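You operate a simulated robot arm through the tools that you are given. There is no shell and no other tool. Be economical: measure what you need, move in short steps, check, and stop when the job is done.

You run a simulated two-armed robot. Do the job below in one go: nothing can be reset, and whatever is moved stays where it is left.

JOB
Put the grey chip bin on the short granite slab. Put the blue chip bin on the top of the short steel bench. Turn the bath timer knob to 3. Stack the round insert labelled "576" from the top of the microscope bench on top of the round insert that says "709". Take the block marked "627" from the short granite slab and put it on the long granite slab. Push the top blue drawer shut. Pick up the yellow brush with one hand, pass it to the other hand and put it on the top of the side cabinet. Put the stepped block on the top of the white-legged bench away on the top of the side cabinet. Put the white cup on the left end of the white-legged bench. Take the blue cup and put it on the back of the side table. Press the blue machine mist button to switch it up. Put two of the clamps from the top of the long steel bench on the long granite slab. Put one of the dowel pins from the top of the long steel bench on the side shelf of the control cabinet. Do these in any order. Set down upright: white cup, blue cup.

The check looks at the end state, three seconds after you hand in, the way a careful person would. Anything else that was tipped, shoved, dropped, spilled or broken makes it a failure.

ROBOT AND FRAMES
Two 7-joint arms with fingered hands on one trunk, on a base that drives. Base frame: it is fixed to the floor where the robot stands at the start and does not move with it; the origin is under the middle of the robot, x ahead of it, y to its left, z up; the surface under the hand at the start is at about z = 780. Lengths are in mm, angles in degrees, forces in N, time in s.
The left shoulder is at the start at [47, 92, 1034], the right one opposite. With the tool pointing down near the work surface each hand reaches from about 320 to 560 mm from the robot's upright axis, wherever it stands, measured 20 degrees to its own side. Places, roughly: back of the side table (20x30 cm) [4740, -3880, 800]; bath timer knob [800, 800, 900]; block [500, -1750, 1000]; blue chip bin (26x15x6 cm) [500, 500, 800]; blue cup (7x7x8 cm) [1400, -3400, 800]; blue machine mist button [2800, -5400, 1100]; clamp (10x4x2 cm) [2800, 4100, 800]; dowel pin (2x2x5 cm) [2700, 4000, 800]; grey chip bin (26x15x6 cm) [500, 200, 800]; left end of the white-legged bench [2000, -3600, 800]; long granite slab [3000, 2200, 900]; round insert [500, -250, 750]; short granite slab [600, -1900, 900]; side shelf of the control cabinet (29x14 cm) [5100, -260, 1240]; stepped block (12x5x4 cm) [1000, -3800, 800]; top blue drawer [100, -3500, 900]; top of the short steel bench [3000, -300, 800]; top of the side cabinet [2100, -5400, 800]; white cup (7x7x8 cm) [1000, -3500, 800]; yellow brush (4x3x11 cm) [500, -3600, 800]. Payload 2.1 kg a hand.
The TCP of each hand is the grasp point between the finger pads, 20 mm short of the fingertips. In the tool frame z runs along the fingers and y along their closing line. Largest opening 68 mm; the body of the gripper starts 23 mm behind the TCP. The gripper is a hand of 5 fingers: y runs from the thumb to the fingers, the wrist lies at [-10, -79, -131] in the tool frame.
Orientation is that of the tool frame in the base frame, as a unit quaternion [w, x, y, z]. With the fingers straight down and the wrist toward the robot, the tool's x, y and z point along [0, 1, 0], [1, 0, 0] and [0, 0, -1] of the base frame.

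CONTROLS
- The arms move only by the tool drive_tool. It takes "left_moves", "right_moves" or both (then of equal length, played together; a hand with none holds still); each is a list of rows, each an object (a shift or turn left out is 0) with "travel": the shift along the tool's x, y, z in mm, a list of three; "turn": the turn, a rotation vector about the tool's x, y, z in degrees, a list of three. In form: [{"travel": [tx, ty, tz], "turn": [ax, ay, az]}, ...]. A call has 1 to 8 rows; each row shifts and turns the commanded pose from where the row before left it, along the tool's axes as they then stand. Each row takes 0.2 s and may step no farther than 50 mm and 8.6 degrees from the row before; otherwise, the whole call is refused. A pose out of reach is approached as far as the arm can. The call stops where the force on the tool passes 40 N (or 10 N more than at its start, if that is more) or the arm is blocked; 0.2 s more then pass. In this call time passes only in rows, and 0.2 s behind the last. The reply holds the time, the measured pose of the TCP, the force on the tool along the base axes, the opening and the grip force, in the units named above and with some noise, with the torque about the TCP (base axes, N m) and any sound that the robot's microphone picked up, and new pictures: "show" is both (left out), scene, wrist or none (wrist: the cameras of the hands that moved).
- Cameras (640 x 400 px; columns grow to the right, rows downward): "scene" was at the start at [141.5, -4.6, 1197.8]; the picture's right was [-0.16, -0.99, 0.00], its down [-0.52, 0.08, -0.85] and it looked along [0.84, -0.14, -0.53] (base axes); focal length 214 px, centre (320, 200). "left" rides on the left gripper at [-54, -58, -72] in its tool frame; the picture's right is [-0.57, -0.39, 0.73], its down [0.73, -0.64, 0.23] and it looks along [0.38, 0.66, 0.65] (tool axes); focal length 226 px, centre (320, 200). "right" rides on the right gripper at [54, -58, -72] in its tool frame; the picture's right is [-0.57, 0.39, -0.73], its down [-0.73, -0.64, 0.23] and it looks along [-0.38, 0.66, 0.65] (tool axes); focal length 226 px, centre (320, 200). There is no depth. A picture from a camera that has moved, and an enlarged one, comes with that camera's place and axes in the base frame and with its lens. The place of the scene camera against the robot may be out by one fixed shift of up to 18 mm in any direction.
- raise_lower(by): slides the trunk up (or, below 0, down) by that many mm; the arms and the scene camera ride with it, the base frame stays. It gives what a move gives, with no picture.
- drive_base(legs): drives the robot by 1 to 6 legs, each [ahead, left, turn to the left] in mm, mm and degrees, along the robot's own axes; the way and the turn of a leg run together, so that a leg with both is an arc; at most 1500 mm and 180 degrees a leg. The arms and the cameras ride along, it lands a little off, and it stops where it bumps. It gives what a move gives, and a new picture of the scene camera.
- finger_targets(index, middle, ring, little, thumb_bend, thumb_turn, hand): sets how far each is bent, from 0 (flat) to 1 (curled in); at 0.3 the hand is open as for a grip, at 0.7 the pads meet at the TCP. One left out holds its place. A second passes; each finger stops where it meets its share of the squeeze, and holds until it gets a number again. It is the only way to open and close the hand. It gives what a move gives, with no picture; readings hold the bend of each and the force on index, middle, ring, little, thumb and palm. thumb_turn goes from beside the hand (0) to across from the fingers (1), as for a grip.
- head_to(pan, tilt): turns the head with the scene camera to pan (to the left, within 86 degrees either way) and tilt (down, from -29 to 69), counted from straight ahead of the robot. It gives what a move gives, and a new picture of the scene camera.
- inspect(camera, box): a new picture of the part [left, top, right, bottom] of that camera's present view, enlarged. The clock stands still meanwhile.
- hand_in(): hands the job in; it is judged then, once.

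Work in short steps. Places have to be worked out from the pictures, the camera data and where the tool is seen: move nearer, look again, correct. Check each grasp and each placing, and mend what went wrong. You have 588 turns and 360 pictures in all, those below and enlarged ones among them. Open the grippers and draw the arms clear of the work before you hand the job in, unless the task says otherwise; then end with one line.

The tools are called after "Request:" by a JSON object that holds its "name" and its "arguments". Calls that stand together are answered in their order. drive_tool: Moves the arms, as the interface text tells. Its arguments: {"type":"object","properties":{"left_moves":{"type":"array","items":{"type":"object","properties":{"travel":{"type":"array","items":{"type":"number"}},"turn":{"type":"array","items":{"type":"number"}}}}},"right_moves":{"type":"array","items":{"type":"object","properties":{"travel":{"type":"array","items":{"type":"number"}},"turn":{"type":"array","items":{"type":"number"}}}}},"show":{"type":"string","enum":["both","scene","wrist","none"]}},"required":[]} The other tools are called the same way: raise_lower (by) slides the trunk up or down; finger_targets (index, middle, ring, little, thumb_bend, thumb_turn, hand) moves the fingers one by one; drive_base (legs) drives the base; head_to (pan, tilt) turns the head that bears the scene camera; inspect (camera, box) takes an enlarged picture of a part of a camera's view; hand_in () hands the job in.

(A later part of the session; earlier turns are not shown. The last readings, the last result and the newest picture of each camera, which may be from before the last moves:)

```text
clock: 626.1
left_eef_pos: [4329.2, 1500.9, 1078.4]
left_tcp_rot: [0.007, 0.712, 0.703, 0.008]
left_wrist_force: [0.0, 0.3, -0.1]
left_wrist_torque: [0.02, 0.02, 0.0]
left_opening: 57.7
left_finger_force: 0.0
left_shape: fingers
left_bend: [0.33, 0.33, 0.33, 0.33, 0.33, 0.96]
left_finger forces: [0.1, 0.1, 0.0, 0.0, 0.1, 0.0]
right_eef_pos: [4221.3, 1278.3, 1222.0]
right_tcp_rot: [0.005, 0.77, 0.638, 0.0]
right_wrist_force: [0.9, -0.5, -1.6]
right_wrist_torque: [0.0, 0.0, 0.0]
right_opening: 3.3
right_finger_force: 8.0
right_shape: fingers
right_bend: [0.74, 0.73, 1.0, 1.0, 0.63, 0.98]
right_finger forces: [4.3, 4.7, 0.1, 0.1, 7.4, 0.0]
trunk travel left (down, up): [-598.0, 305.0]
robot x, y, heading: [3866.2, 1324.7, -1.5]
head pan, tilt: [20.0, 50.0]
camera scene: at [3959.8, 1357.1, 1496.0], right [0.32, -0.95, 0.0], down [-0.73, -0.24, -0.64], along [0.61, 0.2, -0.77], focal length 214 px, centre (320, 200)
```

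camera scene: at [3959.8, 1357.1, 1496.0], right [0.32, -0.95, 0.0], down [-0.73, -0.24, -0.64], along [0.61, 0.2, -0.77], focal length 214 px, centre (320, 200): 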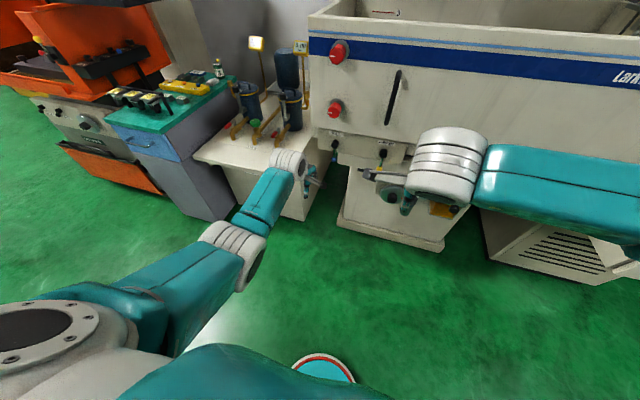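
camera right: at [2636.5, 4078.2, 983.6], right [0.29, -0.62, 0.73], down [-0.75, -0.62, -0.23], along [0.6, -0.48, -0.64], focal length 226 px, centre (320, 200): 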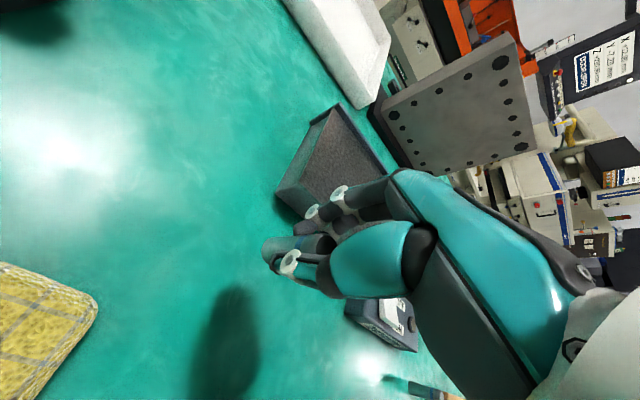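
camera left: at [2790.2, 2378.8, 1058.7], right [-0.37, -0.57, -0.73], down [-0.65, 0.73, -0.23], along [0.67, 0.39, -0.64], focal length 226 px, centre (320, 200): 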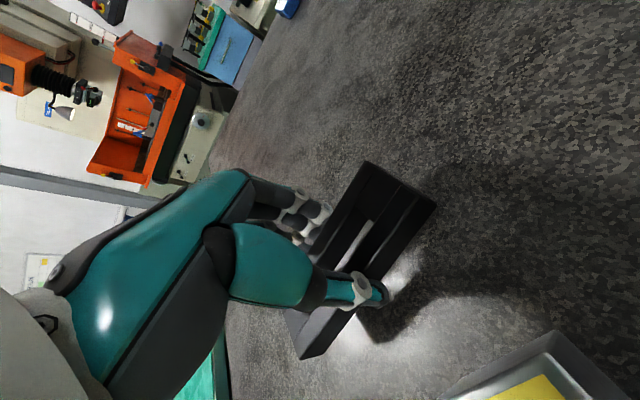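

Machines are close here (x≈4450). I back up slightly, strafe left along the aisle, then turn around to face the bench's far side.

Request:
{"name": "drive_base", "arguments": {"legs": [[-150, 0, 1.5], [0, 1480, 0], [0, 480, 0], [0, 0, 180]]}}

Request:
{"name": "head_to", "arguments": {"pan": 0, "tilt": 50}}

```text
clock: 644.3
left_eef_pos: [3255.9, 3108.4, 1078.9]
left_tcp_rot: [0.009, 0.715, -0.699, -0.007]
left_wrist_force: [1.1, 0.5, -0.2]
left_wrist_torque: [0.02, 0.03, 0.04]
left_opening: 57.7
left_finger_force: 0.1
left_shape: fingers
left_bend: [0.33, 0.33, 0.33, 0.33, 0.33, 0.96]
left_finger forces: [0.0, 0.0, 0.1, 0.0, 0.0, 0.1]
right_eef_pos: [3356.6, 3334.6, 1221.6]
right_tcp_rot: [0.0, -0.651, 0.759, 0.005]
right_wrist_force: [1.1, 0.6, -0.9]
right_wrist_torque: [0.02, 0.01, 0.0]
right_opening: 3.1
right_finger_force: 7.7
right_shape: fingers
right_bend: [0.74, 0.73, 1.0, 1.0, 0.64, 0.98]
right_finger forces: [4.1, 4.4, 0.0, 0.0, 7.0, 0.0]
trunk travel left (down, up): [-598.0, 305.0]
robot x, y, heading: [3711.0, 3299.7, -179.5]
head pan, tilt: [20.0, 50.0]
camera scene: at [3630.4, 3284.7, 1496.1], right [-0.35, 0.94, 0.0], down [0.72, 0.27, -0.64], along [-0.6, -0.22, -0.77], focal length 214 px, centre (320, 200)
```

scene: 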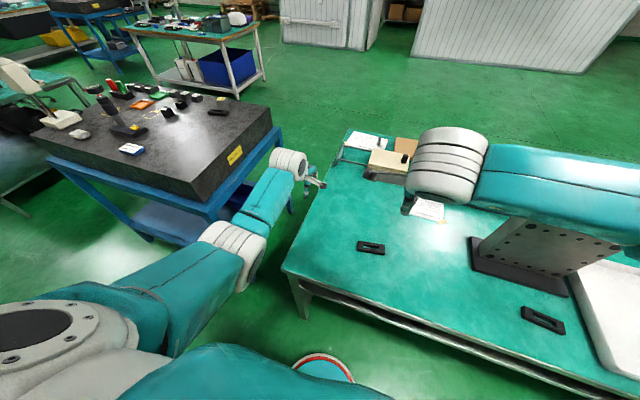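

```text
clock: 645.1
left_eef_pos: [3256.2, 3108.0, 1078.6]
left_tcp_rot: [0.008, 0.714, -0.7, -0.008]
left_wrist_force: [0.3, -0.3, 0.7]
left_wrist_torque: [0.0, 0.01, 0.0]
left_opening: 57.8
left_finger_force: 0.0
left_shape: fingers
left_bend: [0.33, 0.33, 0.33, 0.33, 0.33, 0.96]
left_finger forces: [0.1, 0.1, 0.0, 0.0, 0.0, 0.0]
right_eef_pos: [3356.8, 3334.2, 1221.2]
right_tcp_rot: [0.0, -0.651, 0.759, 0.005]
right_wrist_force: [0.4, 0.5, -0.2]
right_wrist_torque: [0.02, 0.04, -0.01]
right_opening: 2.8
right_finger_force: 8.0
right_shape: fingers
right_bend: [0.74, 0.73, 1.0, 1.0, 0.64, 0.98]
right_finger forces: [4.1, 4.3, 0.0, 0.0, 6.8, 0.0]
trunk travel left (down, up): [-598.0, 305.0]
robot x, y, heading: [3713.2, 3303.6, -179.7]
head pan, tilt: [0.0, 50.0]
camera scene: at [3625.6, 3311.0, 1496.1], right [-0.01, 1.0, 0.0], down [0.77, 0.01, -0.64], along [-0.64, 0.0, -0.77], focal length 214 px, centre (320, 200)
```

scene: 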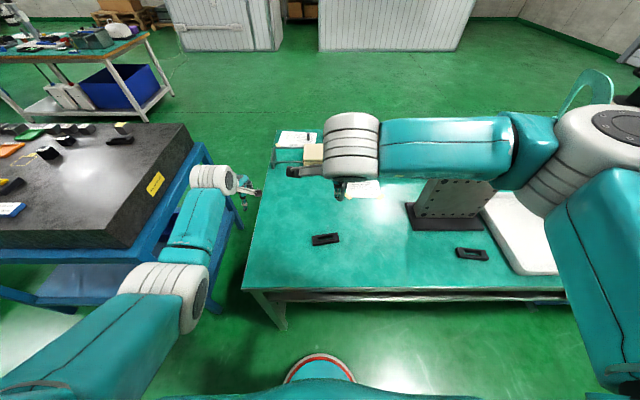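

Two more clamps are visible; clamp B is at ≈(3253,3333). I shift right 90, move the hands apart appropriately, and lower the trunk.

Request:
{"name": "drive_base", "arguments": {"legs": [[0, -90, 0]]}}

Request:
{"name": "drive_tool", "arguments": {"right_moves": [{"travel": [-40, 0, 0]}, {"travel": [-40, 0, 0]}, {"travel": [0, 0, 0]}], "left_moves": [{"travel": [-45, 0, 10]}, {"travel": [-45, 0, 10]}, {"travel": [-40, 0, 10]}], "show": "none"}}

Request:
{"name": "raise_lower", "arguments": {"by": -160}}

Request:
{"name": "drive_tool", "arguments": {"left_moves": [{"travel": [0, 0, 0]}], "show": "wrist"}}

```text
clock: 646.3
left_eef_pos: [3255.6, 3200.5, 1078.4]
left_tcp_rot: [0.01, 0.714, -0.7, -0.006]
left_wrist_force: [0.2, 0.0, 0.8]
left_wrist_torque: [0.02, 0.0, -0.01]
left_opening: 57.6
left_finger_force: 0.0
left_shape: fingers
left_bend: [0.33, 0.33, 0.33, 0.33, 0.33, 0.96]
left_finger forces: [0.0, 0.0, 0.0, 0.0, 0.0, 0.0]
right_eef_pos: [3356.0, 3429.0, 1222.6]
right_tcp_rot: [-0.001, -0.65, 0.76, 0.004]
right_wrist_force: [-0.2, 0.2, 0.4]
right_wrist_torque: [0.0, 0.01, 0.02]
right_opening: 3.0
right_finger_force: 8.0
right_shape: fingers
right_bend: [0.74, 0.73, 1.0, 1.0, 0.64, 0.98]
right_finger forces: [4.1, 4.4, 0.1, 0.0, 6.9, 0.0]
trunk travel left (down, up): [-598.0, 305.0]
robot x, y, heading: [3708.7, 3393.5, -179.8]
head pan, tilt: [0.0, 50.0]
camera scene: at [3625.0, 3404.2, 1496.1], right [-0.01, 1.0, 0.0], down [0.77, 0.0, -0.64], along [-0.64, 0.0, -0.77], focal length 214 px, centre (320, 200)
```

scene: 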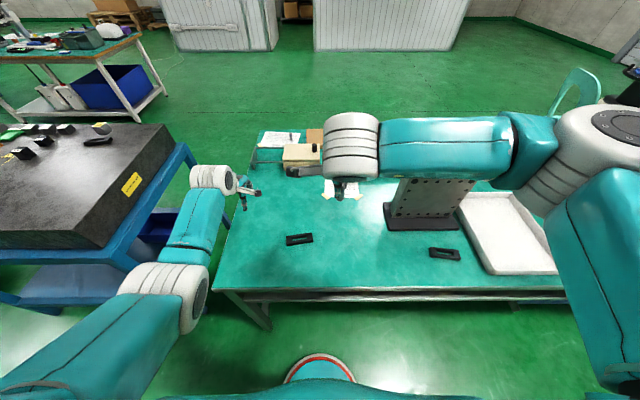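

```text
clock: 647.1
left_eef_pos: [3253.1, 3331.6, 1046.8]
left_tcp_rot: [0.009, 0.714, -0.7, -0.007]
left_wrist_force: [-0.3, 0.0, -0.2]
left_wrist_torque: [0.01, -0.01, -0.02]
left_opening: 57.7
left_finger_force: 0.1
left_shape: fingers
left_bend: [0.33, 0.33, 0.33, 0.33, 0.33, 0.96]
left_finger forces: [0.0, 0.1, 0.0, 0.0, 0.0, 0.1]
right_eef_pos: [3367.6, 3506.1, 1221.8]
right_tcp_rot: [0.0, -0.651, 0.759, 0.006]
right_wrist_force: [0.0, 0.1, -1.0]
right_wrist_torque: [-0.02, 0.05, 0.02]
right_opening: 2.9
right_finger_force: 7.6
right_shape: fingers
right_bend: [0.74, 0.73, 1.0, 1.0, 0.64, 0.98]
right_finger forces: [4.0, 4.4, 0.1, 0.0, 6.9, 0.0]
trunk travel left (down, up): [-598.0, 305.0]
robot x, y, heading: [3712.3, 3397.4, -179.5]
head pan, tilt: [0.0, 50.0]
```

```text
clock: 648.9
left_eef_pos: [3252.4, 3331.7, 888.6]
left_tcp_rot: [0.009, 0.714, -0.7, -0.007]
left_wrist_force: [0.4, 0.4, -0.1]
left_wrist_torque: [0.02, 0.04, 0.0]
left_opening: 57.4
left_finger_force: 0.0
left_shape: fingers
left_bend: [0.33, 0.33, 0.33, 0.33, 0.33, 0.96]
left_finger forces: [0.0, 0.0, 0.0, 0.0, 0.0, 0.1]
right_eef_pos: [3368.0, 3506.9, 1062.5]
right_tcp_rot: [0.0, -0.651, 0.759, 0.006]
right_wrist_force: [1.2, 0.4, -0.4]
right_wrist_torque: [0.01, 0.02, 0.0]
right_opening: 2.9
right_finger_force: 7.9
right_shape: fingers
right_bend: [0.74, 0.73, 1.0, 1.0, 0.64, 0.98]
right_finger forces: [4.0, 4.4, 0.0, 0.1, 6.9, 0.0]
trunk travel left (down, up): [-438.0, 465.0]
robot x, y, heading: [3712.3, 3391.4, -179.5]
head pan, tilt: [0.0, 50.0]
```

```text
clock: 649.3
left_eef_pos: [3251.9, 3331.3, 889.8]
left_tcp_rot: [0.008, 0.714, -0.7, -0.007]
left_wrist_force: [0.4, 0.0, -0.8]
left_wrist_torque: [0.01, 0.01, -0.02]
left_opening: 57.6
left_finger_force: 0.1
left_shape: fingers
left_bend: [0.33, 0.33, 0.33, 0.33, 0.33, 0.96]
left_finger forces: [0.1, 0.0, 0.0, 0.0, 0.0, 0.0]
right_eef_pos: [3368.6, 3505.4, 1063.2]
right_tcp_rot: [0.001, -0.65, 0.76, 0.005]
right_wrist_force: [-0.1, -0.2, -0.6]
right_wrist_torque: [0.0, 0.03, 0.02]
right_opening: 2.9
right_finger_force: 7.8
right_shape: fingers
right_bend: [0.74, 0.73, 1.0, 1.0, 0.64, 0.98]
right_finger forces: [4.0, 4.4, 0.0, 0.1, 6.9, 0.1]
trunk travel left (down, up): [-438.0, 465.0]
robot x, y, heading: [3713.1, 3395.0, -179.7]
head pan, tilt: [0.0, 50.0]
camera left: at [3311.5, 3386.4, 959.8], right [0.36, 0.57, -0.74], down [0.65, -0.72, -0.24], along [-0.67, -0.39, -0.63], focal length 226 px, centre (320, 200)
```

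left: 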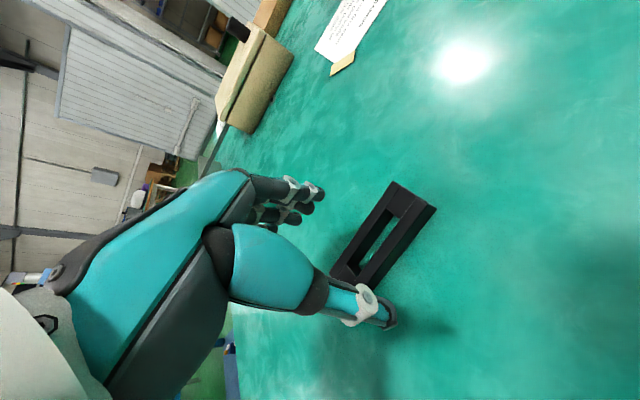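

Clamp B centre ≈(3238,3328), rotated ~8°. Align, descend and grip.

Request:
{"name": "finger_targets", "arguments": {"hand": "left", "index": 0.31, "middle": 0.31, "ring": 0.31, "little": 0.31, "thumb_bend": 0.31}}

Request:
{"name": "drive_tool", "arguments": {"left_moves": [{"travel": [4, 14, 10], "turn": [0, 0, -8]}, {"travel": [0, 0, 30]}, {"travel": [0, 0, 24]}], "show": "none"}}

Request:
{"name": "finger_targets", "arguments": {"hand": "left", "index": 0.68, "middle": 0.68, "ring": 0.66, "little": 0.6, "thumb_bend": 0.68}}

Request:
{"name": "raise_lower", "arguments": {"by": 80}}

Request:
{"name": "drive_tool", "arguments": {"left_moves": [{"travel": [0, 0, 0]}], "show": "wrist"}}

```text
clock: 650.3
left_eef_pos: [3252.0, 3329.4, 889.2]
left_tcp_rot: [0.008, 0.714, -0.7, -0.008]
left_wrist_force: [0.8, 0.0, -0.2]
left_wrist_torque: [0.03, -0.02, 0.01]
left_opening: 60.9
left_finger_force: 0.1
left_shape: fingers
left_bend: [0.31, 0.31, 0.31, 0.31, 0.31, 0.96]
left_finger forces: [0.1, 0.0, 0.0, 0.1, 0.1, 0.0]
right_eef_pos: [3369.0, 3506.8, 1061.4]
right_tcp_rot: [0.0, -0.65, 0.76, 0.005]
right_wrist_force: [0.7, -0.3, -1.1]
right_wrist_torque: [0.0, 0.01, 0.02]
right_opening: 3.0
right_finger_force: 7.5
right_shape: fingers
right_bend: [0.74, 0.73, 1.0, 1.0, 0.64, 0.98]
right_finger forces: [3.9, 4.4, 0.0, 0.1, 7.0, 0.0]
trunk travel left (down, up): [-438.0, 465.0]
robot x, y, heading: [3715.1, 3394.0, -179.8]
head pan, tilt: [0.0, 50.0]
```

```text
clock: 651.1
left_eef_pos: [3245.9, 3324.5, 851.8]
left_tcp_rot: [0.008, 0.761, -0.649, -0.008]
left_wrist_force: [-0.4, 0.5, 0.4]
left_wrist_torque: [0.03, -0.01, 0.0]
left_opening: 60.6
left_finger_force: 0.0
left_shape: fingers
left_bend: [0.31, 0.31, 0.31, 0.31, 0.31, 0.96]
left_finger forces: [0.0, 0.0, 0.1, 0.0, 0.0, 0.1]
left hand out of reach, approached as far as the arm can: row 2, 3
right_eef_pos: [3369.2, 3505.4, 1062.2]
right_tcp_rot: [0.0, -0.65, 0.76, 0.005]
right_wrist_force: [-0.6, 0.2, -0.1]
right_wrist_torque: [-0.03, 0.0, 0.02]
right_opening: 3.1
right_finger_force: 7.8
right_shape: fingers
right_bend: [0.74, 0.73, 1.0, 1.0, 0.64, 0.98]
right_finger forces: [3.9, 4.4, 0.0, 0.0, 6.9, 0.0]
trunk travel left (down, up): [-438.0, 465.0]
robot x, y, heading: [3715.0, 3393.2, -179.8]
head pan, tilt: [0.0, 50.0]
```

```text
clock: 652.1
left_eef_pos: [3246.7, 3324.6, 850.8]
left_tcp_rot: [0.008, 0.761, -0.649, -0.008]
left_wrist_force: [0.0, -1.2, 0.3]
left_wrist_torque: [0.0, -0.04, 0.01]
left_opening: 0.0
left_finger_force: 0.1
left_shape: fingers
left_bend: [0.68, 0.68, 0.66, 0.6, 0.68, 1.0]
left_finger forces: [0.1, 0.1, 0.1, 0.1, 0.1, 0.0]
right_eef_pos: [3369.1, 3506.9, 1063.1]
right_tcp_rot: [0.0, -0.651, 0.759, 0.005]
right_wrist_force: [-1.2, -0.3, -0.4]
right_wrist_torque: [0.02, 0.0, 0.03]
right_opening: 2.9
right_finger_force: 7.7
right_shape: fingers
right_bend: [0.74, 0.73, 1.0, 1.0, 0.64, 0.98]
right_finger forces: [4.0, 4.4, 0.0, 0.0, 6.8, 0.0]
trunk travel left (down, up): [-438.0, 465.0]
robot x, y, heading: [3711.6, 3391.7, -179.6]
head pan, tilt: [0.0, 50.0]
```

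```text
clock: 653.3
left_eef_pos: [3244.5, 3323.6, 940.3]
left_tcp_rot: [0.012, 0.761, -0.649, -0.013]
left_wrist_force: [-0.2, -0.2, 0.0]
left_wrist_torque: [-0.02, 0.0, 0.0]
left_opening: 0.0
left_finger_force: 0.1
left_shape: fingers
left_bend: [0.68, 0.68, 0.66, 0.6, 0.68, 1.0]
left_finger forces: [0.1, 0.0, 0.0, 0.0, 0.1, 0.1]
right_eef_pos: [3367.9, 3506.8, 1141.6]
right_tcp_rot: [0.0, -0.651, 0.759, 0.005]
right_wrist_force: [-1.5, -0.6, 0.2]
right_wrist_torque: [0.03, -0.02, 0.0]
right_opening: 2.9
right_finger_force: 7.4
right_shape: fingers
right_bend: [0.74, 0.73, 1.0, 1.0, 0.64, 0.98]
right_finger forces: [4.0, 4.4, 0.1, 0.1, 7.0, 0.0]
trunk travel left (down, up): [-518.0, 385.0]
robot x, y, heading: [3709.9, 3390.0, -179.8]
head pan, tilt: [0.0, 50.0]
```

```text
clock: 653.7
left_eef_pos: [3244.9, 3322.7, 939.7]
left_tcp_rot: [0.014, 0.761, -0.649, -0.015]
left_wrist_force: [0.1, -1.0, 1.2]
left_wrist_torque: [0.04, -0.03, -0.02]
left_opening: 0.1
left_finger_force: 0.0
left_shape: fingers
left_bend: [0.68, 0.68, 0.66, 0.6, 0.68, 1.0]
left_finger forces: [0.0, 0.0, 0.0, 0.0, 0.0, 0.0]
right_eef_pos: [3368.1, 3506.6, 1142.4]
right_tcp_rot: [0.001, -0.651, 0.759, 0.005]
right_wrist_force: [-0.5, -0.7, -0.4]
right_wrist_torque: [-0.01, 0.0, 0.01]
right_opening: 3.2
right_finger_force: 7.6
right_shape: fingers
right_bend: [0.74, 0.73, 1.0, 1.0, 0.64, 0.98]
right_finger forces: [4.0, 4.4, 0.1, 0.1, 6.8, 0.1]
trunk travel left (down, up): [-518.0, 385.0]
robot x, y, heading: [3708.5, 3395.4, -179.4]
head pan, tilt: [0.0, 50.0]
camera left: at [3297.0, 3386.3, 1009.8], right [0.26, 0.62, -0.74], down [0.74, -0.62, -0.26], along [-0.62, -0.48, -0.62], focal length 226 px, centre (320, 200)
```

left: 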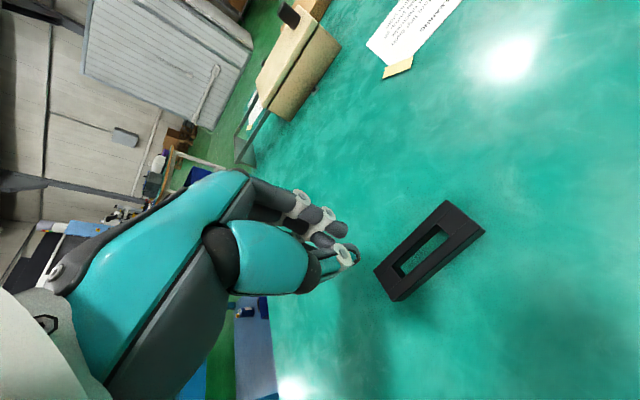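

Out of reach by a bit; advance 30, re-open, re-align and use the trunk to descend.

Request:
{"name": "finger_targets", "arguments": {"hand": "left", "index": 0.31, "middle": 0.31, "ring": 0.31, "little": 0.31, "thumb_bend": 0.31}}

Request:
{"name": "drive_base", "arguments": {"legs": [[32, 0, 0]]}}

Request:
{"name": "drive_tool", "arguments": {"left_moves": [{"travel": [-1.5, -24, 0]}], "show": "none"}}

Request:
{"name": "raise_lower", "arguments": {"by": -85}}

Request:
{"name": "drive_tool", "arguments": {"left_moves": [{"travel": [0, 0, 0]}], "show": "wrist"}}

```text
clock: 654.7
left_eef_pos: [3244.2, 3323.5, 939.9]
left_tcp_rot: [0.014, 0.761, -0.648, -0.014]
left_wrist_force: [0.1, 1.0, 0.3]
left_wrist_torque: [-0.02, -0.01, -0.04]
left_opening: 60.5
left_finger_force: 0.1
left_shape: fingers
left_bend: [0.31, 0.31, 0.31, 0.31, 0.31, 0.96]
left_finger forces: [0.0, 0.0, 0.1, 0.0, 0.0, 0.1]
right_eef_pos: [3368.0, 3507.1, 1142.5]
right_tcp_rot: [0.001, -0.65, 0.76, 0.005]
right_wrist_force: [-0.5, 0.3, -0.9]
right_wrist_torque: [-0.03, -0.02, 0.0]
right_opening: 2.9
right_finger_force: 7.7
right_shape: fingers
right_bend: [0.74, 0.73, 1.0, 1.0, 0.64, 0.98]
right_finger forces: [4.0, 4.4, 0.1, 0.1, 6.9, 0.0]
trunk travel left (down, up): [-518.0, 385.0]
robot x, y, heading: [3708.2, 3393.8, -179.4]
head pan, tilt: [0.0, 50.0]
```

```text
clock: 655.5
left_eef_pos: [3211.5, 3323.8, 939.3]
left_tcp_rot: [0.013, 0.762, -0.648, -0.014]
left_wrist_force: [0.6, -0.1, 0.7]
left_wrist_torque: [0.04, -0.01, -0.03]
left_opening: 60.6
left_finger_force: 0.0
left_shape: fingers
left_bend: [0.31, 0.31, 0.31, 0.31, 0.31, 0.96]
left_finger forces: [0.0, 0.0, 0.0, 0.0, 0.0, 0.0]
right_eef_pos: [3335.5, 3506.6, 1142.0]
right_tcp_rot: [0.001, -0.651, 0.759, 0.005]
right_wrist_force: [0.0, 0.5, -1.0]
right_wrist_torque: [0.01, 0.03, 0.02]
right_opening: 2.8
right_finger_force: 8.1
right_shape: fingers
right_bend: [0.74, 0.73, 1.0, 1.0, 0.64, 0.98]
right_finger forces: [4.0, 4.5, 0.0, 0.0, 6.9, 0.0]
trunk travel left (down, up): [-518.0, 385.0]
robot x, y, heading: [3679.0, 3390.1, -179.7]
head pan, tilt: [0.0, 50.0]
camera scene: at [3588.1, 3402.6, 1415.8], right [-0.01, 1.0, 0.0], down [0.77, 0.0, -0.64], along [-0.64, 0.0, -0.77], focal length 214 px, centre (320, 200)
```

scene: 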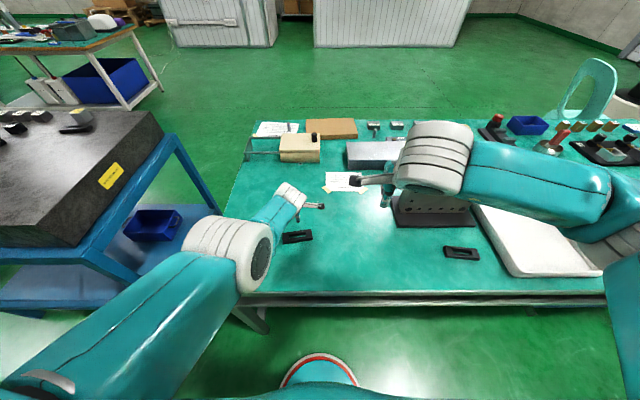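

```text
clock: 655.9
left_eef_pos: [3222.8, 3331.7, 929.0]
left_tcp_rot: [0.013, 0.761, -0.648, -0.014]
left_wrist_force: [0.4, -0.2, -0.1]
left_wrist_torque: [-0.01, -0.01, 0.01]
left_opening: 60.6
left_finger_force: 0.2
left_shape: fingers
left_bend: [0.31, 0.31, 0.31, 0.31, 0.31, 0.96]
left_finger forces: [0.0, 0.1, 0.0, 0.1, 0.0, 0.0]
left hand out of reach, approached as far as the arm can: row 1
right_eef_pos: [3336.1, 3504.3, 1141.9]
right_tcp_rot: [0.001, -0.651, 0.759, 0.005]
right_wrist_force: [0.4, 0.5, 0.3]
right_wrist_torque: [0.02, 0.0, 0.01]
right_opening: 2.9
right_finger_force: 7.2
right_shape: fingers
right_bend: [0.74, 0.73, 1.0, 1.0, 0.64, 0.98]
right_finger forces: [4.0, 4.5, 0.0, 0.0, 7.0, 0.1]
trunk travel left (down, up): [-518.0, 385.0]
robot x, y, heading: [3678.7, 3391.3, -179.6]
head pan, tilt: [0.0, 50.0]
```

```text
clock: 657.1
left_eef_pos: [3225.4, 3332.0, 836.3]
left_tcp_rot: [0.007, 0.761, -0.648, -0.005]
left_wrist_force: [0.2, -0.4, 0.2]
left_wrist_torque: [-0.01, 0.03, -0.01]
left_opening: 60.8
left_finger_force: 0.0
left_shape: fingers
left_bend: [0.31, 0.31, 0.31, 0.31, 0.31, 0.96]
left_finger forces: [0.0, 0.0, 0.1, 0.0, 0.1, 0.0]
right_eef_pos: [3337.4, 3506.5, 1057.8]
right_tcp_rot: [-0.001, -0.651, 0.759, 0.006]
right_wrist_force: [0.4, -0.2, -0.1]
right_wrist_torque: [-0.01, -0.02, 0.03]
right_opening: 3.2
right_finger_force: 7.5
right_shape: fingers
right_bend: [0.74, 0.73, 1.0, 1.0, 0.64, 0.98]
right_finger forces: [4.0, 4.6, 0.1, 0.0, 6.9, 0.1]
trunk travel left (down, up): [-433.0, 470.0]
robot x, y, heading: [3679.9, 3392.2, -179.5]
head pan, tilt: [0.0, 50.0]
```

```text
clock: 657.5
left_eef_pos: [3226.3, 3331.8, 835.5]
left_tcp_rot: [0.007, 0.761, -0.648, -0.006]
left_wrist_force: [-0.5, -0.8, 0.6]
left_wrist_torque: [-0.02, 0.0, -0.04]
left_opening: 60.4
left_finger_force: 0.2
left_shape: fingers
left_bend: [0.31, 0.31, 0.31, 0.31, 0.31, 0.96]
left_finger forces: [0.0, 0.1, 0.0, 0.0, 0.0, 0.0]
right_eef_pos: [3336.8, 3506.4, 1058.0]
right_tcp_rot: [0.0, -0.651, 0.759, 0.006]
right_wrist_force: [-0.8, -0.5, 0.1]
right_wrist_torque: [0.01, 0.0, 0.01]
right_opening: 2.9
right_finger_force: 8.0
right_shape: fingers
right_bend: [0.74, 0.73, 1.0, 1.0, 0.64, 0.98]
right_finger forces: [4.0, 4.4, 0.0, 0.0, 6.9, 0.0]
trunk travel left (down, up): [-433.0, 470.0]
robot x, y, heading: [3676.8, 3396.0, -179.9]
head pan, tilt: [0.0, 50.0]
camera left: at [3276.6, 3394.6, 907.1], right [0.28, 0.62, -0.73], down [0.74, -0.62, -0.24], along [-0.61, -0.48, -0.64], focal length 226 px, centre (320, 200)
```

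left: 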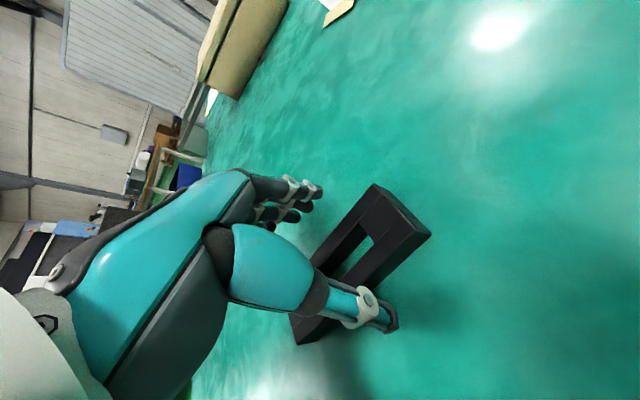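

Clamp is between the fingers. Lower 12 and close.

Request:
{"name": "raise_lower", "arguments": {"by": -12}}

Request:
{"name": "finger_targets", "arguments": {"hand": "left", "index": 0.7, "middle": 0.7, "ring": 0.68, "little": 0.6, "thumb_bend": 0.7}}

Request:
{"name": "raise_lower", "arguments": {"by": 150}}

Request:
{"name": "drive_tool", "arguments": {"left_moves": [{"travel": [0, 0, 0]}], "show": "wrist"}}

```text
clock: 658.1
left_eef_pos: [3224.5, 3331.4, 822.5]
left_tcp_rot: [0.007, 0.762, -0.647, -0.006]
left_wrist_force: [-0.1, 0.6, -0.7]
left_wrist_torque: [-0.01, 0.0, 0.0]
left_opening: 60.6
left_finger_force: 0.1
left_shape: fingers
left_bend: [0.31, 0.31, 0.31, 0.31, 0.31, 0.96]
left_finger forces: [0.0, 0.0, 0.0, 0.0, 0.0, 0.0]
right_eef_pos: [3337.1, 3506.5, 1043.7]
right_tcp_rot: [-0.001, -0.65, 0.759, 0.004]
right_wrist_force: [-0.3, -0.6, -0.6]
right_wrist_torque: [0.0, -0.03, -0.01]
right_opening: 3.2
right_finger_force: 8.1
right_shape: fingers
right_bend: [0.74, 0.73, 1.0, 1.0, 0.64, 0.98]
right_finger forces: [3.9, 4.5, 0.0, 0.0, 6.9, 0.0]
trunk travel left (down, up): [-421.0, 482.0]
robot x, y, heading: [3679.5, 3395.6, -179.6]
head pan, tilt: [0.0, 50.0]
```

```text
clock: 659.1
left_eef_pos: [3225.0, 3332.1, 823.3]
left_tcp_rot: [0.006, 0.762, -0.648, -0.005]
left_wrist_force: [-1.4, -0.1, 0.0]
left_wrist_torque: [0.0, 0.09, -0.01]
left_opening: 25.2
left_finger_force: 11.2
left_shape: fingers
left_bend: [0.58, 0.61, 0.61, 0.6, 0.46, 0.97]
left_finger forces: [4.6, 4.5, 2.8, 0.0, 10.3, 0.0]
right_eef_pos: [3336.2, 3505.8, 1045.4]
right_tcp_rot: [0.001, -0.651, 0.759, 0.004]
right_wrist_force: [0.4, 0.1, -1.9]
right_wrist_torque: [0.04, 0.03, -0.02]
right_opening: 3.1
right_finger_force: 7.8
right_shape: fingers
right_bend: [0.74, 0.73, 1.0, 1.0, 0.64, 0.98]
right_finger forces: [4.1, 4.5, 0.1, 0.0, 6.8, 0.1]
trunk travel left (down, up): [-421.0, 482.0]
robot x, y, heading: [3678.3, 3395.7, -179.6]
head pan, tilt: [0.0, 50.0]
```

```text
clock: 660.9
left_eef_pos: [3222.9, 3330.5, 983.8]
left_tcp_rot: [0.013, 0.762, -0.648, -0.014]
left_wrist_force: [-1.1, -0.7, -3.0]
left_wrist_torque: [0.01, 0.03, -0.03]
left_opening: 24.9
left_finger_force: 10.4
left_shape: fingers
left_bend: [0.58, 0.62, 0.62, 0.6, 0.46, 0.97]
left_finger forces: [4.7, 3.6, 2.1, 0.0, 10.5, 0.0]
right_eef_pos: [3336.5, 3506.4, 1195.6]
right_tcp_rot: [0.0, -0.651, 0.759, 0.005]
right_wrist_force: [0.2, -0.4, -0.3]
right_wrist_torque: [-0.02, -0.03, -0.01]
right_opening: 3.1
right_finger_force: 7.8
right_shape: fingers
right_bend: [0.74, 0.73, 1.0, 1.0, 0.64, 0.98]
right_finger forces: [4.1, 4.5, 0.0, 0.1, 6.8, 0.0]
trunk travel left (down, up): [-571.0, 332.0]
robot x, y, heading: [3677.3, 3393.9, -179.7]
head pan, tilt: [0.0, 50.0]
```

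```text
clock: 661.3
left_eef_pos: [3224.0, 3330.6, 982.5]
left_tcp_rot: [0.013, 0.761, -0.648, -0.014]
left_wrist_force: [-0.6, 0.5, -2.8]
left_wrist_torque: [0.05, 0.06, 0.02]
left_opening: 24.8
left_finger_force: 10.7
left_shape: fingers
left_bend: [0.58, 0.62, 0.62, 0.6, 0.46, 0.97]
left_finger forces: [4.6, 3.5, 2.1, 0.0, 10.5, 0.0]
right_eef_pos: [3337.0, 3505.6, 1194.6]
right_tcp_rot: [0.0, -0.65, 0.76, 0.005]
right_wrist_force: [0.1, -0.1, -1.5]
right_wrist_torque: [-0.02, -0.04, 0.0]
right_opening: 2.8
right_finger_force: 7.8
right_shape: fingers
right_bend: [0.74, 0.73, 1.0, 1.0, 0.64, 0.98]
right_finger forces: [4.0, 4.5, 0.1, 0.0, 6.8, 0.0]
trunk travel left (down, up): [-571.0, 332.0]
robot x, y, heading: [3675.3, 3389.7, -179.5]
head pan, tilt: [0.0, 50.0]
camera left: at [3275.5, 3394.1, 1053.7], right [0.26, 0.62, -0.74], down [0.74, -0.62, -0.26], along [-0.62, -0.48, -0.62], focal length 226 px, centre (320, 200)
```

left: 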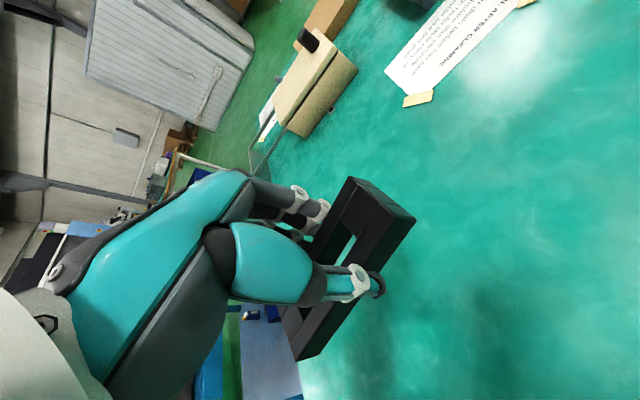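

Clamp B is held. I raise a bit and strafe left along the aisle to set it on the slab's far-left area (~(3160,2520)).

Request:
{"name": "raise_lower", "arguments": {"by": 60}}

Request:
{"name": "drive_base", "arguments": {"legs": [[0, 811, -0.4], [64, 0, 0]]}}

```text
clock: 662.3
left_eef_pos: [3224.6, 3330.9, 1044.2]
left_tcp_rot: [0.013, 0.761, -0.648, -0.015]
left_wrist_force: [0.0, -0.1, -2.8]
left_wrist_torque: [0.04, 0.01, -0.01]
left_opening: 25.1
left_finger_force: 10.2
left_shape: fingers
left_bend: [0.58, 0.62, 0.62, 0.6, 0.46, 0.97]
left_finger forces: [4.6, 3.6, 2.3, 0.0, 10.5, 0.0]
right_eef_pos: [3336.9, 3506.3, 1255.6]
right_tcp_rot: [0.0, -0.65, 0.76, 0.005]
right_wrist_force: [0.0, 0.3, -0.3]
right_wrist_torque: [-0.05, 0.01, -0.01]
right_opening: 2.9
right_finger_force: 8.1
right_shape: fingers
right_bend: [0.74, 0.73, 1.0, 1.0, 0.64, 0.98]
right_finger forces: [4.0, 4.6, 0.1, 0.0, 6.8, 0.0]
trunk travel left (down, up): [-631.0, 272.0]
robot x, y, heading: [3680.1, 3392.5, -179.5]
head pan, tilt: [0.0, 50.0]
```

```text
clock: 667.1
left_eef_pos: [3169.2, 2522.0, 1043.1]
left_tcp_rot: [0.013, 0.763, -0.646, -0.014]
left_wrist_force: [-0.8, 0.3, -2.5]
left_wrist_torque: [0.03, 0.0, 0.0]
left_opening: 24.8
left_finger_force: 10.3
left_shape: fingers
left_bend: [0.58, 0.62, 0.62, 0.6, 0.46, 0.97]
left_finger forces: [4.6, 3.6, 2.2, 0.1, 10.4, 0.1]
right_eef_pos: [3278.4, 2697.7, 1254.6]
right_tcp_rot: [0.0, -0.653, 0.757, 0.006]
right_wrist_force: [-0.4, 0.0, -0.1]
right_wrist_torque: [-0.01, 0.0, 0.02]
right_opening: 3.0
right_finger_force: 7.6
right_shape: fingers
right_bend: [0.74, 0.73, 1.0, 1.0, 0.64, 0.98]
right_finger forces: [4.0, 4.5, 0.0, 0.1, 6.9, 0.0]
trunk travel left (down, up): [-631.0, 272.0]
robot x, y, heading: [3626.5, 2589.3, -179.3]
head pan, tilt: [0.0, 50.0]
camera scene: at [3537.0, 2596.6, 1529.0], right [-0.01, 1.0, 0.0], down [0.77, 0.01, -0.64], along [-0.64, -0.01, -0.77], focal length 214 px, centre (320, 200)
```

scene: 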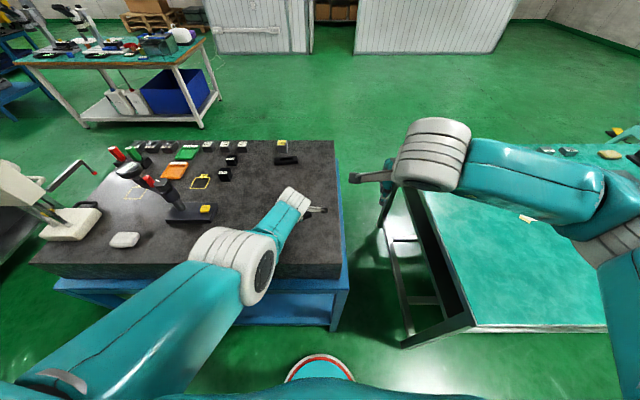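

Area is free. Lower with the trunk to just above, then step to contact.

Request:
{"name": "raise_lower", "arguments": {"by": -75}}

Request:
{"name": "raise_lower", "arguments": {"by": -6}}

Request:
{"name": "raise_lower", "arguments": {"by": -4}}

```text
clock: 668.3
left_eef_pos: [3168.7, 2521.5, 968.8]
left_tcp_rot: [0.013, 0.763, -0.646, -0.014]
left_wrist_force: [0.5, -0.5, -3.0]
left_wrist_torque: [0.03, 0.04, 0.01]
left_opening: 25.1
left_finger_force: 11.0
left_shape: fingers
left_bend: [0.58, 0.62, 0.62, 0.6, 0.46, 0.97]
left_finger forces: [4.5, 3.6, 2.4, 0.1, 10.5, 0.1]
right_eef_pos: [3280.3, 2697.9, 1180.6]
right_tcp_rot: [0.001, -0.653, 0.757, 0.005]
right_wrist_force: [-0.6, 0.1, -0.7]
right_wrist_torque: [0.0, 0.03, -0.03]
right_opening: 2.7
right_finger_force: 7.6
right_shape: fingers
right_bend: [0.74, 0.73, 1.0, 1.0, 0.64, 0.98]
right_finger forces: [4.0, 4.5, 0.0, 0.0, 7.0, 0.0]
trunk travel left (down, up): [-556.0, 347.0]
robot x, y, heading: [3626.0, 2586.0, -179.2]
head pan, tilt: [0.0, 50.0]
```

```text
clock: 668.8
left_eef_pos: [3168.2, 2523.0, 963.4]
left_tcp_rot: [0.013, 0.763, -0.646, -0.013]
left_wrist_force: [-0.6, 0.0, -1.4]
left_wrist_torque: [0.0, 0.06, -0.01]
left_opening: 24.9
left_finger_force: 10.5
left_shape: fingers
left_bend: [0.58, 0.62, 0.62, 0.6, 0.45, 0.96]
left_finger forces: [4.4, 3.6, 2.7, 0.0, 10.6, 0.1]
right_eef_pos: [3280.2, 2698.5, 1175.0]
right_tcp_rot: [0.0, -0.653, 0.757, 0.005]
right_wrist_force: [0.6, 0.1, -1.5]
right_wrist_torque: [0.0, 0.02, -0.01]
right_opening: 2.9
right_finger_force: 7.7
right_shape: fingers
right_bend: [0.74, 0.73, 1.0, 1.0, 0.64, 0.98]
right_finger forces: [4.0, 4.4, 0.0, 0.1, 6.8, 0.1]
trunk travel left (down, up): [-550.0, 353.0]
robot x, y, heading: [3626.1, 2588.8, -179.0]
head pan, tilt: [0.0, 50.0]
```

```text
clock: 669.4
left_eef_pos: [3167.3, 2522.7, 961.1]
left_tcp_rot: [0.015, 0.763, -0.646, -0.017]
left_wrist_force: [-2.7, -1.4, 24.7]
left_wrist_torque: [-0.06, -0.09, -0.06]
left_opening: 24.8
left_finger_force: 18.0
left_shape: fingers
left_bend: [0.59, 0.61, 0.62, 0.6, 0.44, 0.96]
left_finger forces: [4.9, 10.3, 3.2, 0.0, 16.9, 0.0]
right_eef_pos: [3280.4, 2698.3, 1171.4]
right_tcp_rot: [-0.001, -0.654, 0.757, 0.005]
right_wrist_force: [-0.4, 0.1, 0.4]
right_wrist_torque: [0.01, -0.03, 0.01]
right_opening: 2.7
right_finger_force: 7.2
right_shape: fingers
right_bend: [0.74, 0.73, 1.0, 1.0, 0.64, 0.98]
right_finger forces: [4.0, 4.5, 0.0, 0.1, 6.9, 0.0]
trunk travel left (down, up): [-546.0, 357.0]
robot x, y, heading: [3625.3, 2585.9, -179.4]
head pan, tilt: [0.0, 50.0]
```

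Contact. Release and lift, then back away and look.

Request:
{"name": "finger_targets", "arguments": {"hand": "left", "index": 0.31, "middle": 0.31, "ring": 0.31, "little": 0.31, "thumb_bend": 0.31}}

Request:
{"name": "raise_lower", "arguments": {"by": 140}}

Request:
{"name": "drive_base", "arguments": {"legs": [[-150, 0, 0]]}}

```text
clock: 670.1
left_eef_pos: [3166.4, 2522.4, 960.0]
left_tcp_rot: [0.014, 0.763, -0.646, -0.016]
left_wrist_force: [0.1, -0.8, 0.3]
left_wrist_torque: [-0.01, 0.01, 0.0]
left_opening: 61.1
left_finger_force: 0.4
left_shape: fingers
left_bend: [0.31, 0.31, 0.31, 0.31, 0.31, 0.96]
left_finger forces: [0.1, 0.0, 0.1, 0.0, 0.4, 0.1]
right_eef_pos: [3279.3, 2697.1, 1168.3]
right_tcp_rot: [0.0, -0.653, 0.757, 0.005]
right_wrist_force: [0.0, 0.6, -0.8]
right_wrist_torque: [0.03, 0.0, 0.02]
right_opening: 2.8
right_finger_force: 7.3
right_shape: fingers
right_bend: [0.74, 0.73, 1.0, 1.0, 0.64, 0.98]
right_finger forces: [4.1, 4.6, 0.0, 0.0, 7.0, 0.0]
trunk travel left (down, up): [-546.0, 357.0]
robot x, y, heading: [3624.0, 2589.1, -179.5]
head pan, tilt: [0.0, 50.0]
stopped (left hand): the force on the tool passed its limit at 41 N (the readings are from after the stop); the commanded pose is now the measured one
```

```text
clock: 671.8
left_eef_pos: [3166.7, 2521.4, 1100.0]
left_tcp_rot: [0.014, 0.763, -0.646, -0.016]
left_wrist_force: [0.6, 0.2, -0.2]
left_wrist_torque: [-0.04, -0.01, 0.0]
left_opening: 61.0
left_finger_force: 0.0
left_shape: fingers
left_bend: [0.31, 0.31, 0.31, 0.31, 0.31, 0.96]
left_finger forces: [0.0, 0.0, 0.1, 0.1, 0.1, 0.0]
right_eef_pos: [3280.1, 2699.0, 1309.8]
right_tcp_rot: [0.0, -0.654, 0.757, 0.004]
right_wrist_force: [0.1, -0.8, -0.1]
right_wrist_torque: [-0.02, 0.02, 0.01]
right_opening: 2.7
right_finger_force: 7.5
right_shape: fingers
right_bend: [0.74, 0.73, 1.0, 1.0, 0.64, 0.98]
right_finger forces: [4.0, 4.5, 0.0, 0.0, 6.9, 0.0]
trunk travel left (down, up): [-686.0, 217.0]
robot x, y, heading: [3622.8, 2590.7, -179.3]
head pan, tilt: [0.0, 50.0]
```

```text
clock: 673.1
left_eef_pos: [3317.2, 2523.4, 1102.1]
left_tcp_rot: [0.014, 0.762, -0.647, -0.017]
left_wrist_force: [-0.4, 0.6, -1.0]
left_wrist_torque: [-0.06, -0.04, -0.01]
left_opening: 60.8
left_finger_force: 0.0
left_shape: fingers
left_bend: [0.31, 0.31, 0.31, 0.31, 0.31, 0.96]
left_finger forces: [0.0, 0.0, 0.1, 0.0, 0.1, 0.1]
right_eef_pos: [3429.3, 2699.7, 1310.2]
right_tcp_rot: [0.0, -0.653, 0.757, 0.004]
right_wrist_force: [1.3, 0.2, -1.3]
right_wrist_torque: [0.02, 0.0, 0.03]
right_opening: 2.7
right_finger_force: 7.8
right_shape: fingers
right_bend: [0.74, 0.73, 1.0, 1.0, 0.64, 0.98]
right_finger forces: [4.0, 4.5, 0.1, 0.0, 6.9, 0.0]
trunk travel left (down, up): [-686.0, 217.0]
robot x, y, heading: [3774.4, 2589.9, -179.3]
head pan, tilt: [0.0, 50.0]
camera scene: at [3690.5, 2598.5, 1584.2], right [-0.01, 1.0, 0.0], down [0.77, 0.01, -0.64], along [-0.64, -0.01, -0.77], focal length 214 px, centre (320, 200)
```

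scene: 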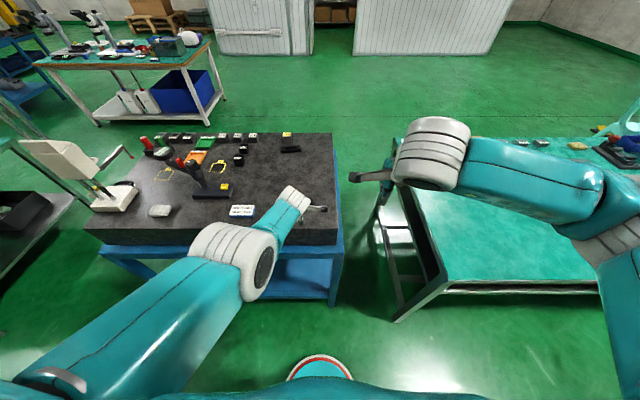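

Clamp B is placed. Now the dowel pin: I turn around and head down the aisle to the control cabinet near (5100,−260).

Request:
{"name": "drive_base", "arguments": {"legs": [[0, 0, 179], [-120, 0, 0], [0, -1500, 0], [0, -1300, 0]]}}

Request:
{"name": "head_to", "arguments": {"pan": 0, "tilt": 15}}

```text
clock: 695.0
left_eef_pos: [4189.9, -155.7, 1102.8]
left_tcp_rot: [0.016, 0.639, 0.769, 0.015]
left_wrist_force: [-0.1, 0.8, 0.6]
left_wrist_torque: [0.01, -0.01, 0.01]
left_opening: 61.0
left_finger_force: 0.0
left_shape: fingers
left_bend: [0.31, 0.31, 0.31, 0.31, 0.31, 0.96]
left_finger forces: [0.1, 0.0, 0.0, 0.0, 0.0, 0.0]
right_eef_pos: [4080.8, -334.5, 1309.9]
right_tcp_rot: [0.004, 0.751, 0.66, 0.001]
right_wrist_force: [-0.1, 0.4, -0.3]
right_wrist_torque: [0.0, -0.02, -0.02]
right_opening: 2.6
right_finger_force: 7.1
right_shape: fingers
right_bend: [0.74, 0.73, 1.0, 1.0, 0.64, 0.98]
right_finger forces: [3.9, 4.4, 0.0, 0.1, 6.6, 0.1]
trunk travel left (down, up): [-686.0, 217.0]
robot x, y, heading: [3735.7, -229.1, 1.8]
head pan, tilt: [0.0, 50.0]
camera scene: at [3828.9, -217.0, 1584.1], right [0.03, -1.0, 0.0], down [-0.77, -0.02, -0.64], along [0.64, 0.02, -0.77], focal length 214 px, centre (320, 200)
```

scene: 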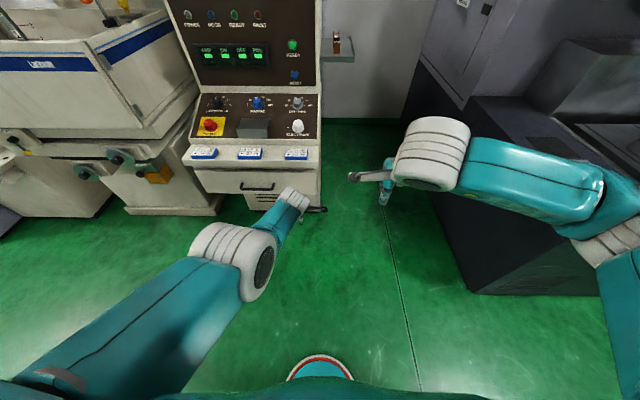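

```text
clock: 696.0
left_eef_pos: [4189.3, -153.9, 1100.3]
left_tcp_rot: [0.016, 0.639, 0.769, 0.015]
left_wrist_force: [-0.7, 0.0, -0.4]
left_wrist_torque: [0.0, -0.02, 0.01]
left_opening: 61.1
left_finger_force: 0.1
left_shape: fingers
left_bend: [0.31, 0.31, 0.31, 0.31, 0.31, 0.96]
left_finger forces: [0.0, 0.0, 0.1, 0.1, 0.0, 0.0]
right_eef_pos: [4079.8, -332.6, 1310.6]
right_tcp_rot: [0.005, 0.751, 0.661, 0.0]
right_wrist_force: [0.2, -0.5, -1.2]
right_wrist_torque: [-0.02, -0.03, -0.04]
right_opening: 2.5
right_finger_force: 7.2
right_shape: fingers
right_bend: [0.74, 0.73, 1.0, 1.0, 0.64, 0.98]
right_finger forces: [3.9, 4.3, 0.0, 0.0, 6.6, 0.0]
trunk travel left (down, up): [-686.0, 217.0]
robot x, y, heading: [3735.2, -228.3, 1.6]
head pan, tilt: [0.0, 15.0]
camera scene: at [3845.3, -216.2, 1637.8], right [0.03, -1.0, 0.0], down [-0.26, -0.01, -0.97], along [0.97, 0.03, -0.26], focal length 214 px, centre (320, 200)
```

scene: 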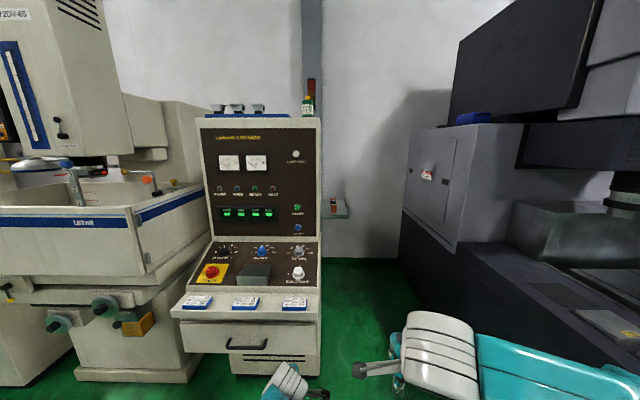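

I see the side shelf on the cabinet's right side with an item on it. Zoom.

Request:
{"name": "inspect", "arguments": {"camera": "scene", "box": [290, 170, 390, 240]}}

```text
5.71 times, centred on (340, 205) of scene
camera zoom: at [3845.3, -216.2, 1637.8], right [0.03, -1.0, 0.0], down [-0.26, -0.01, -0.97], along [0.97, 0.03, -0.26], focal length 1226 px, centre (206, 171)
```

zoom: 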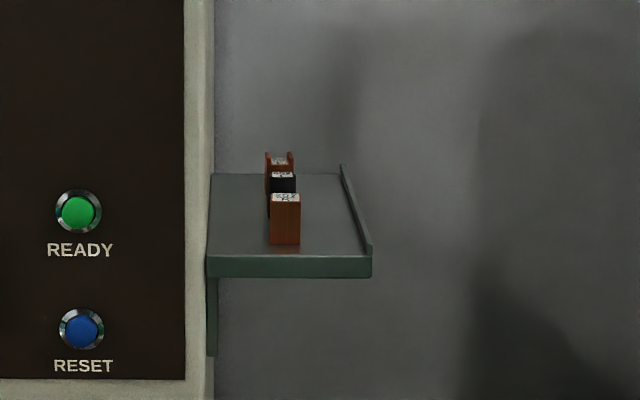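

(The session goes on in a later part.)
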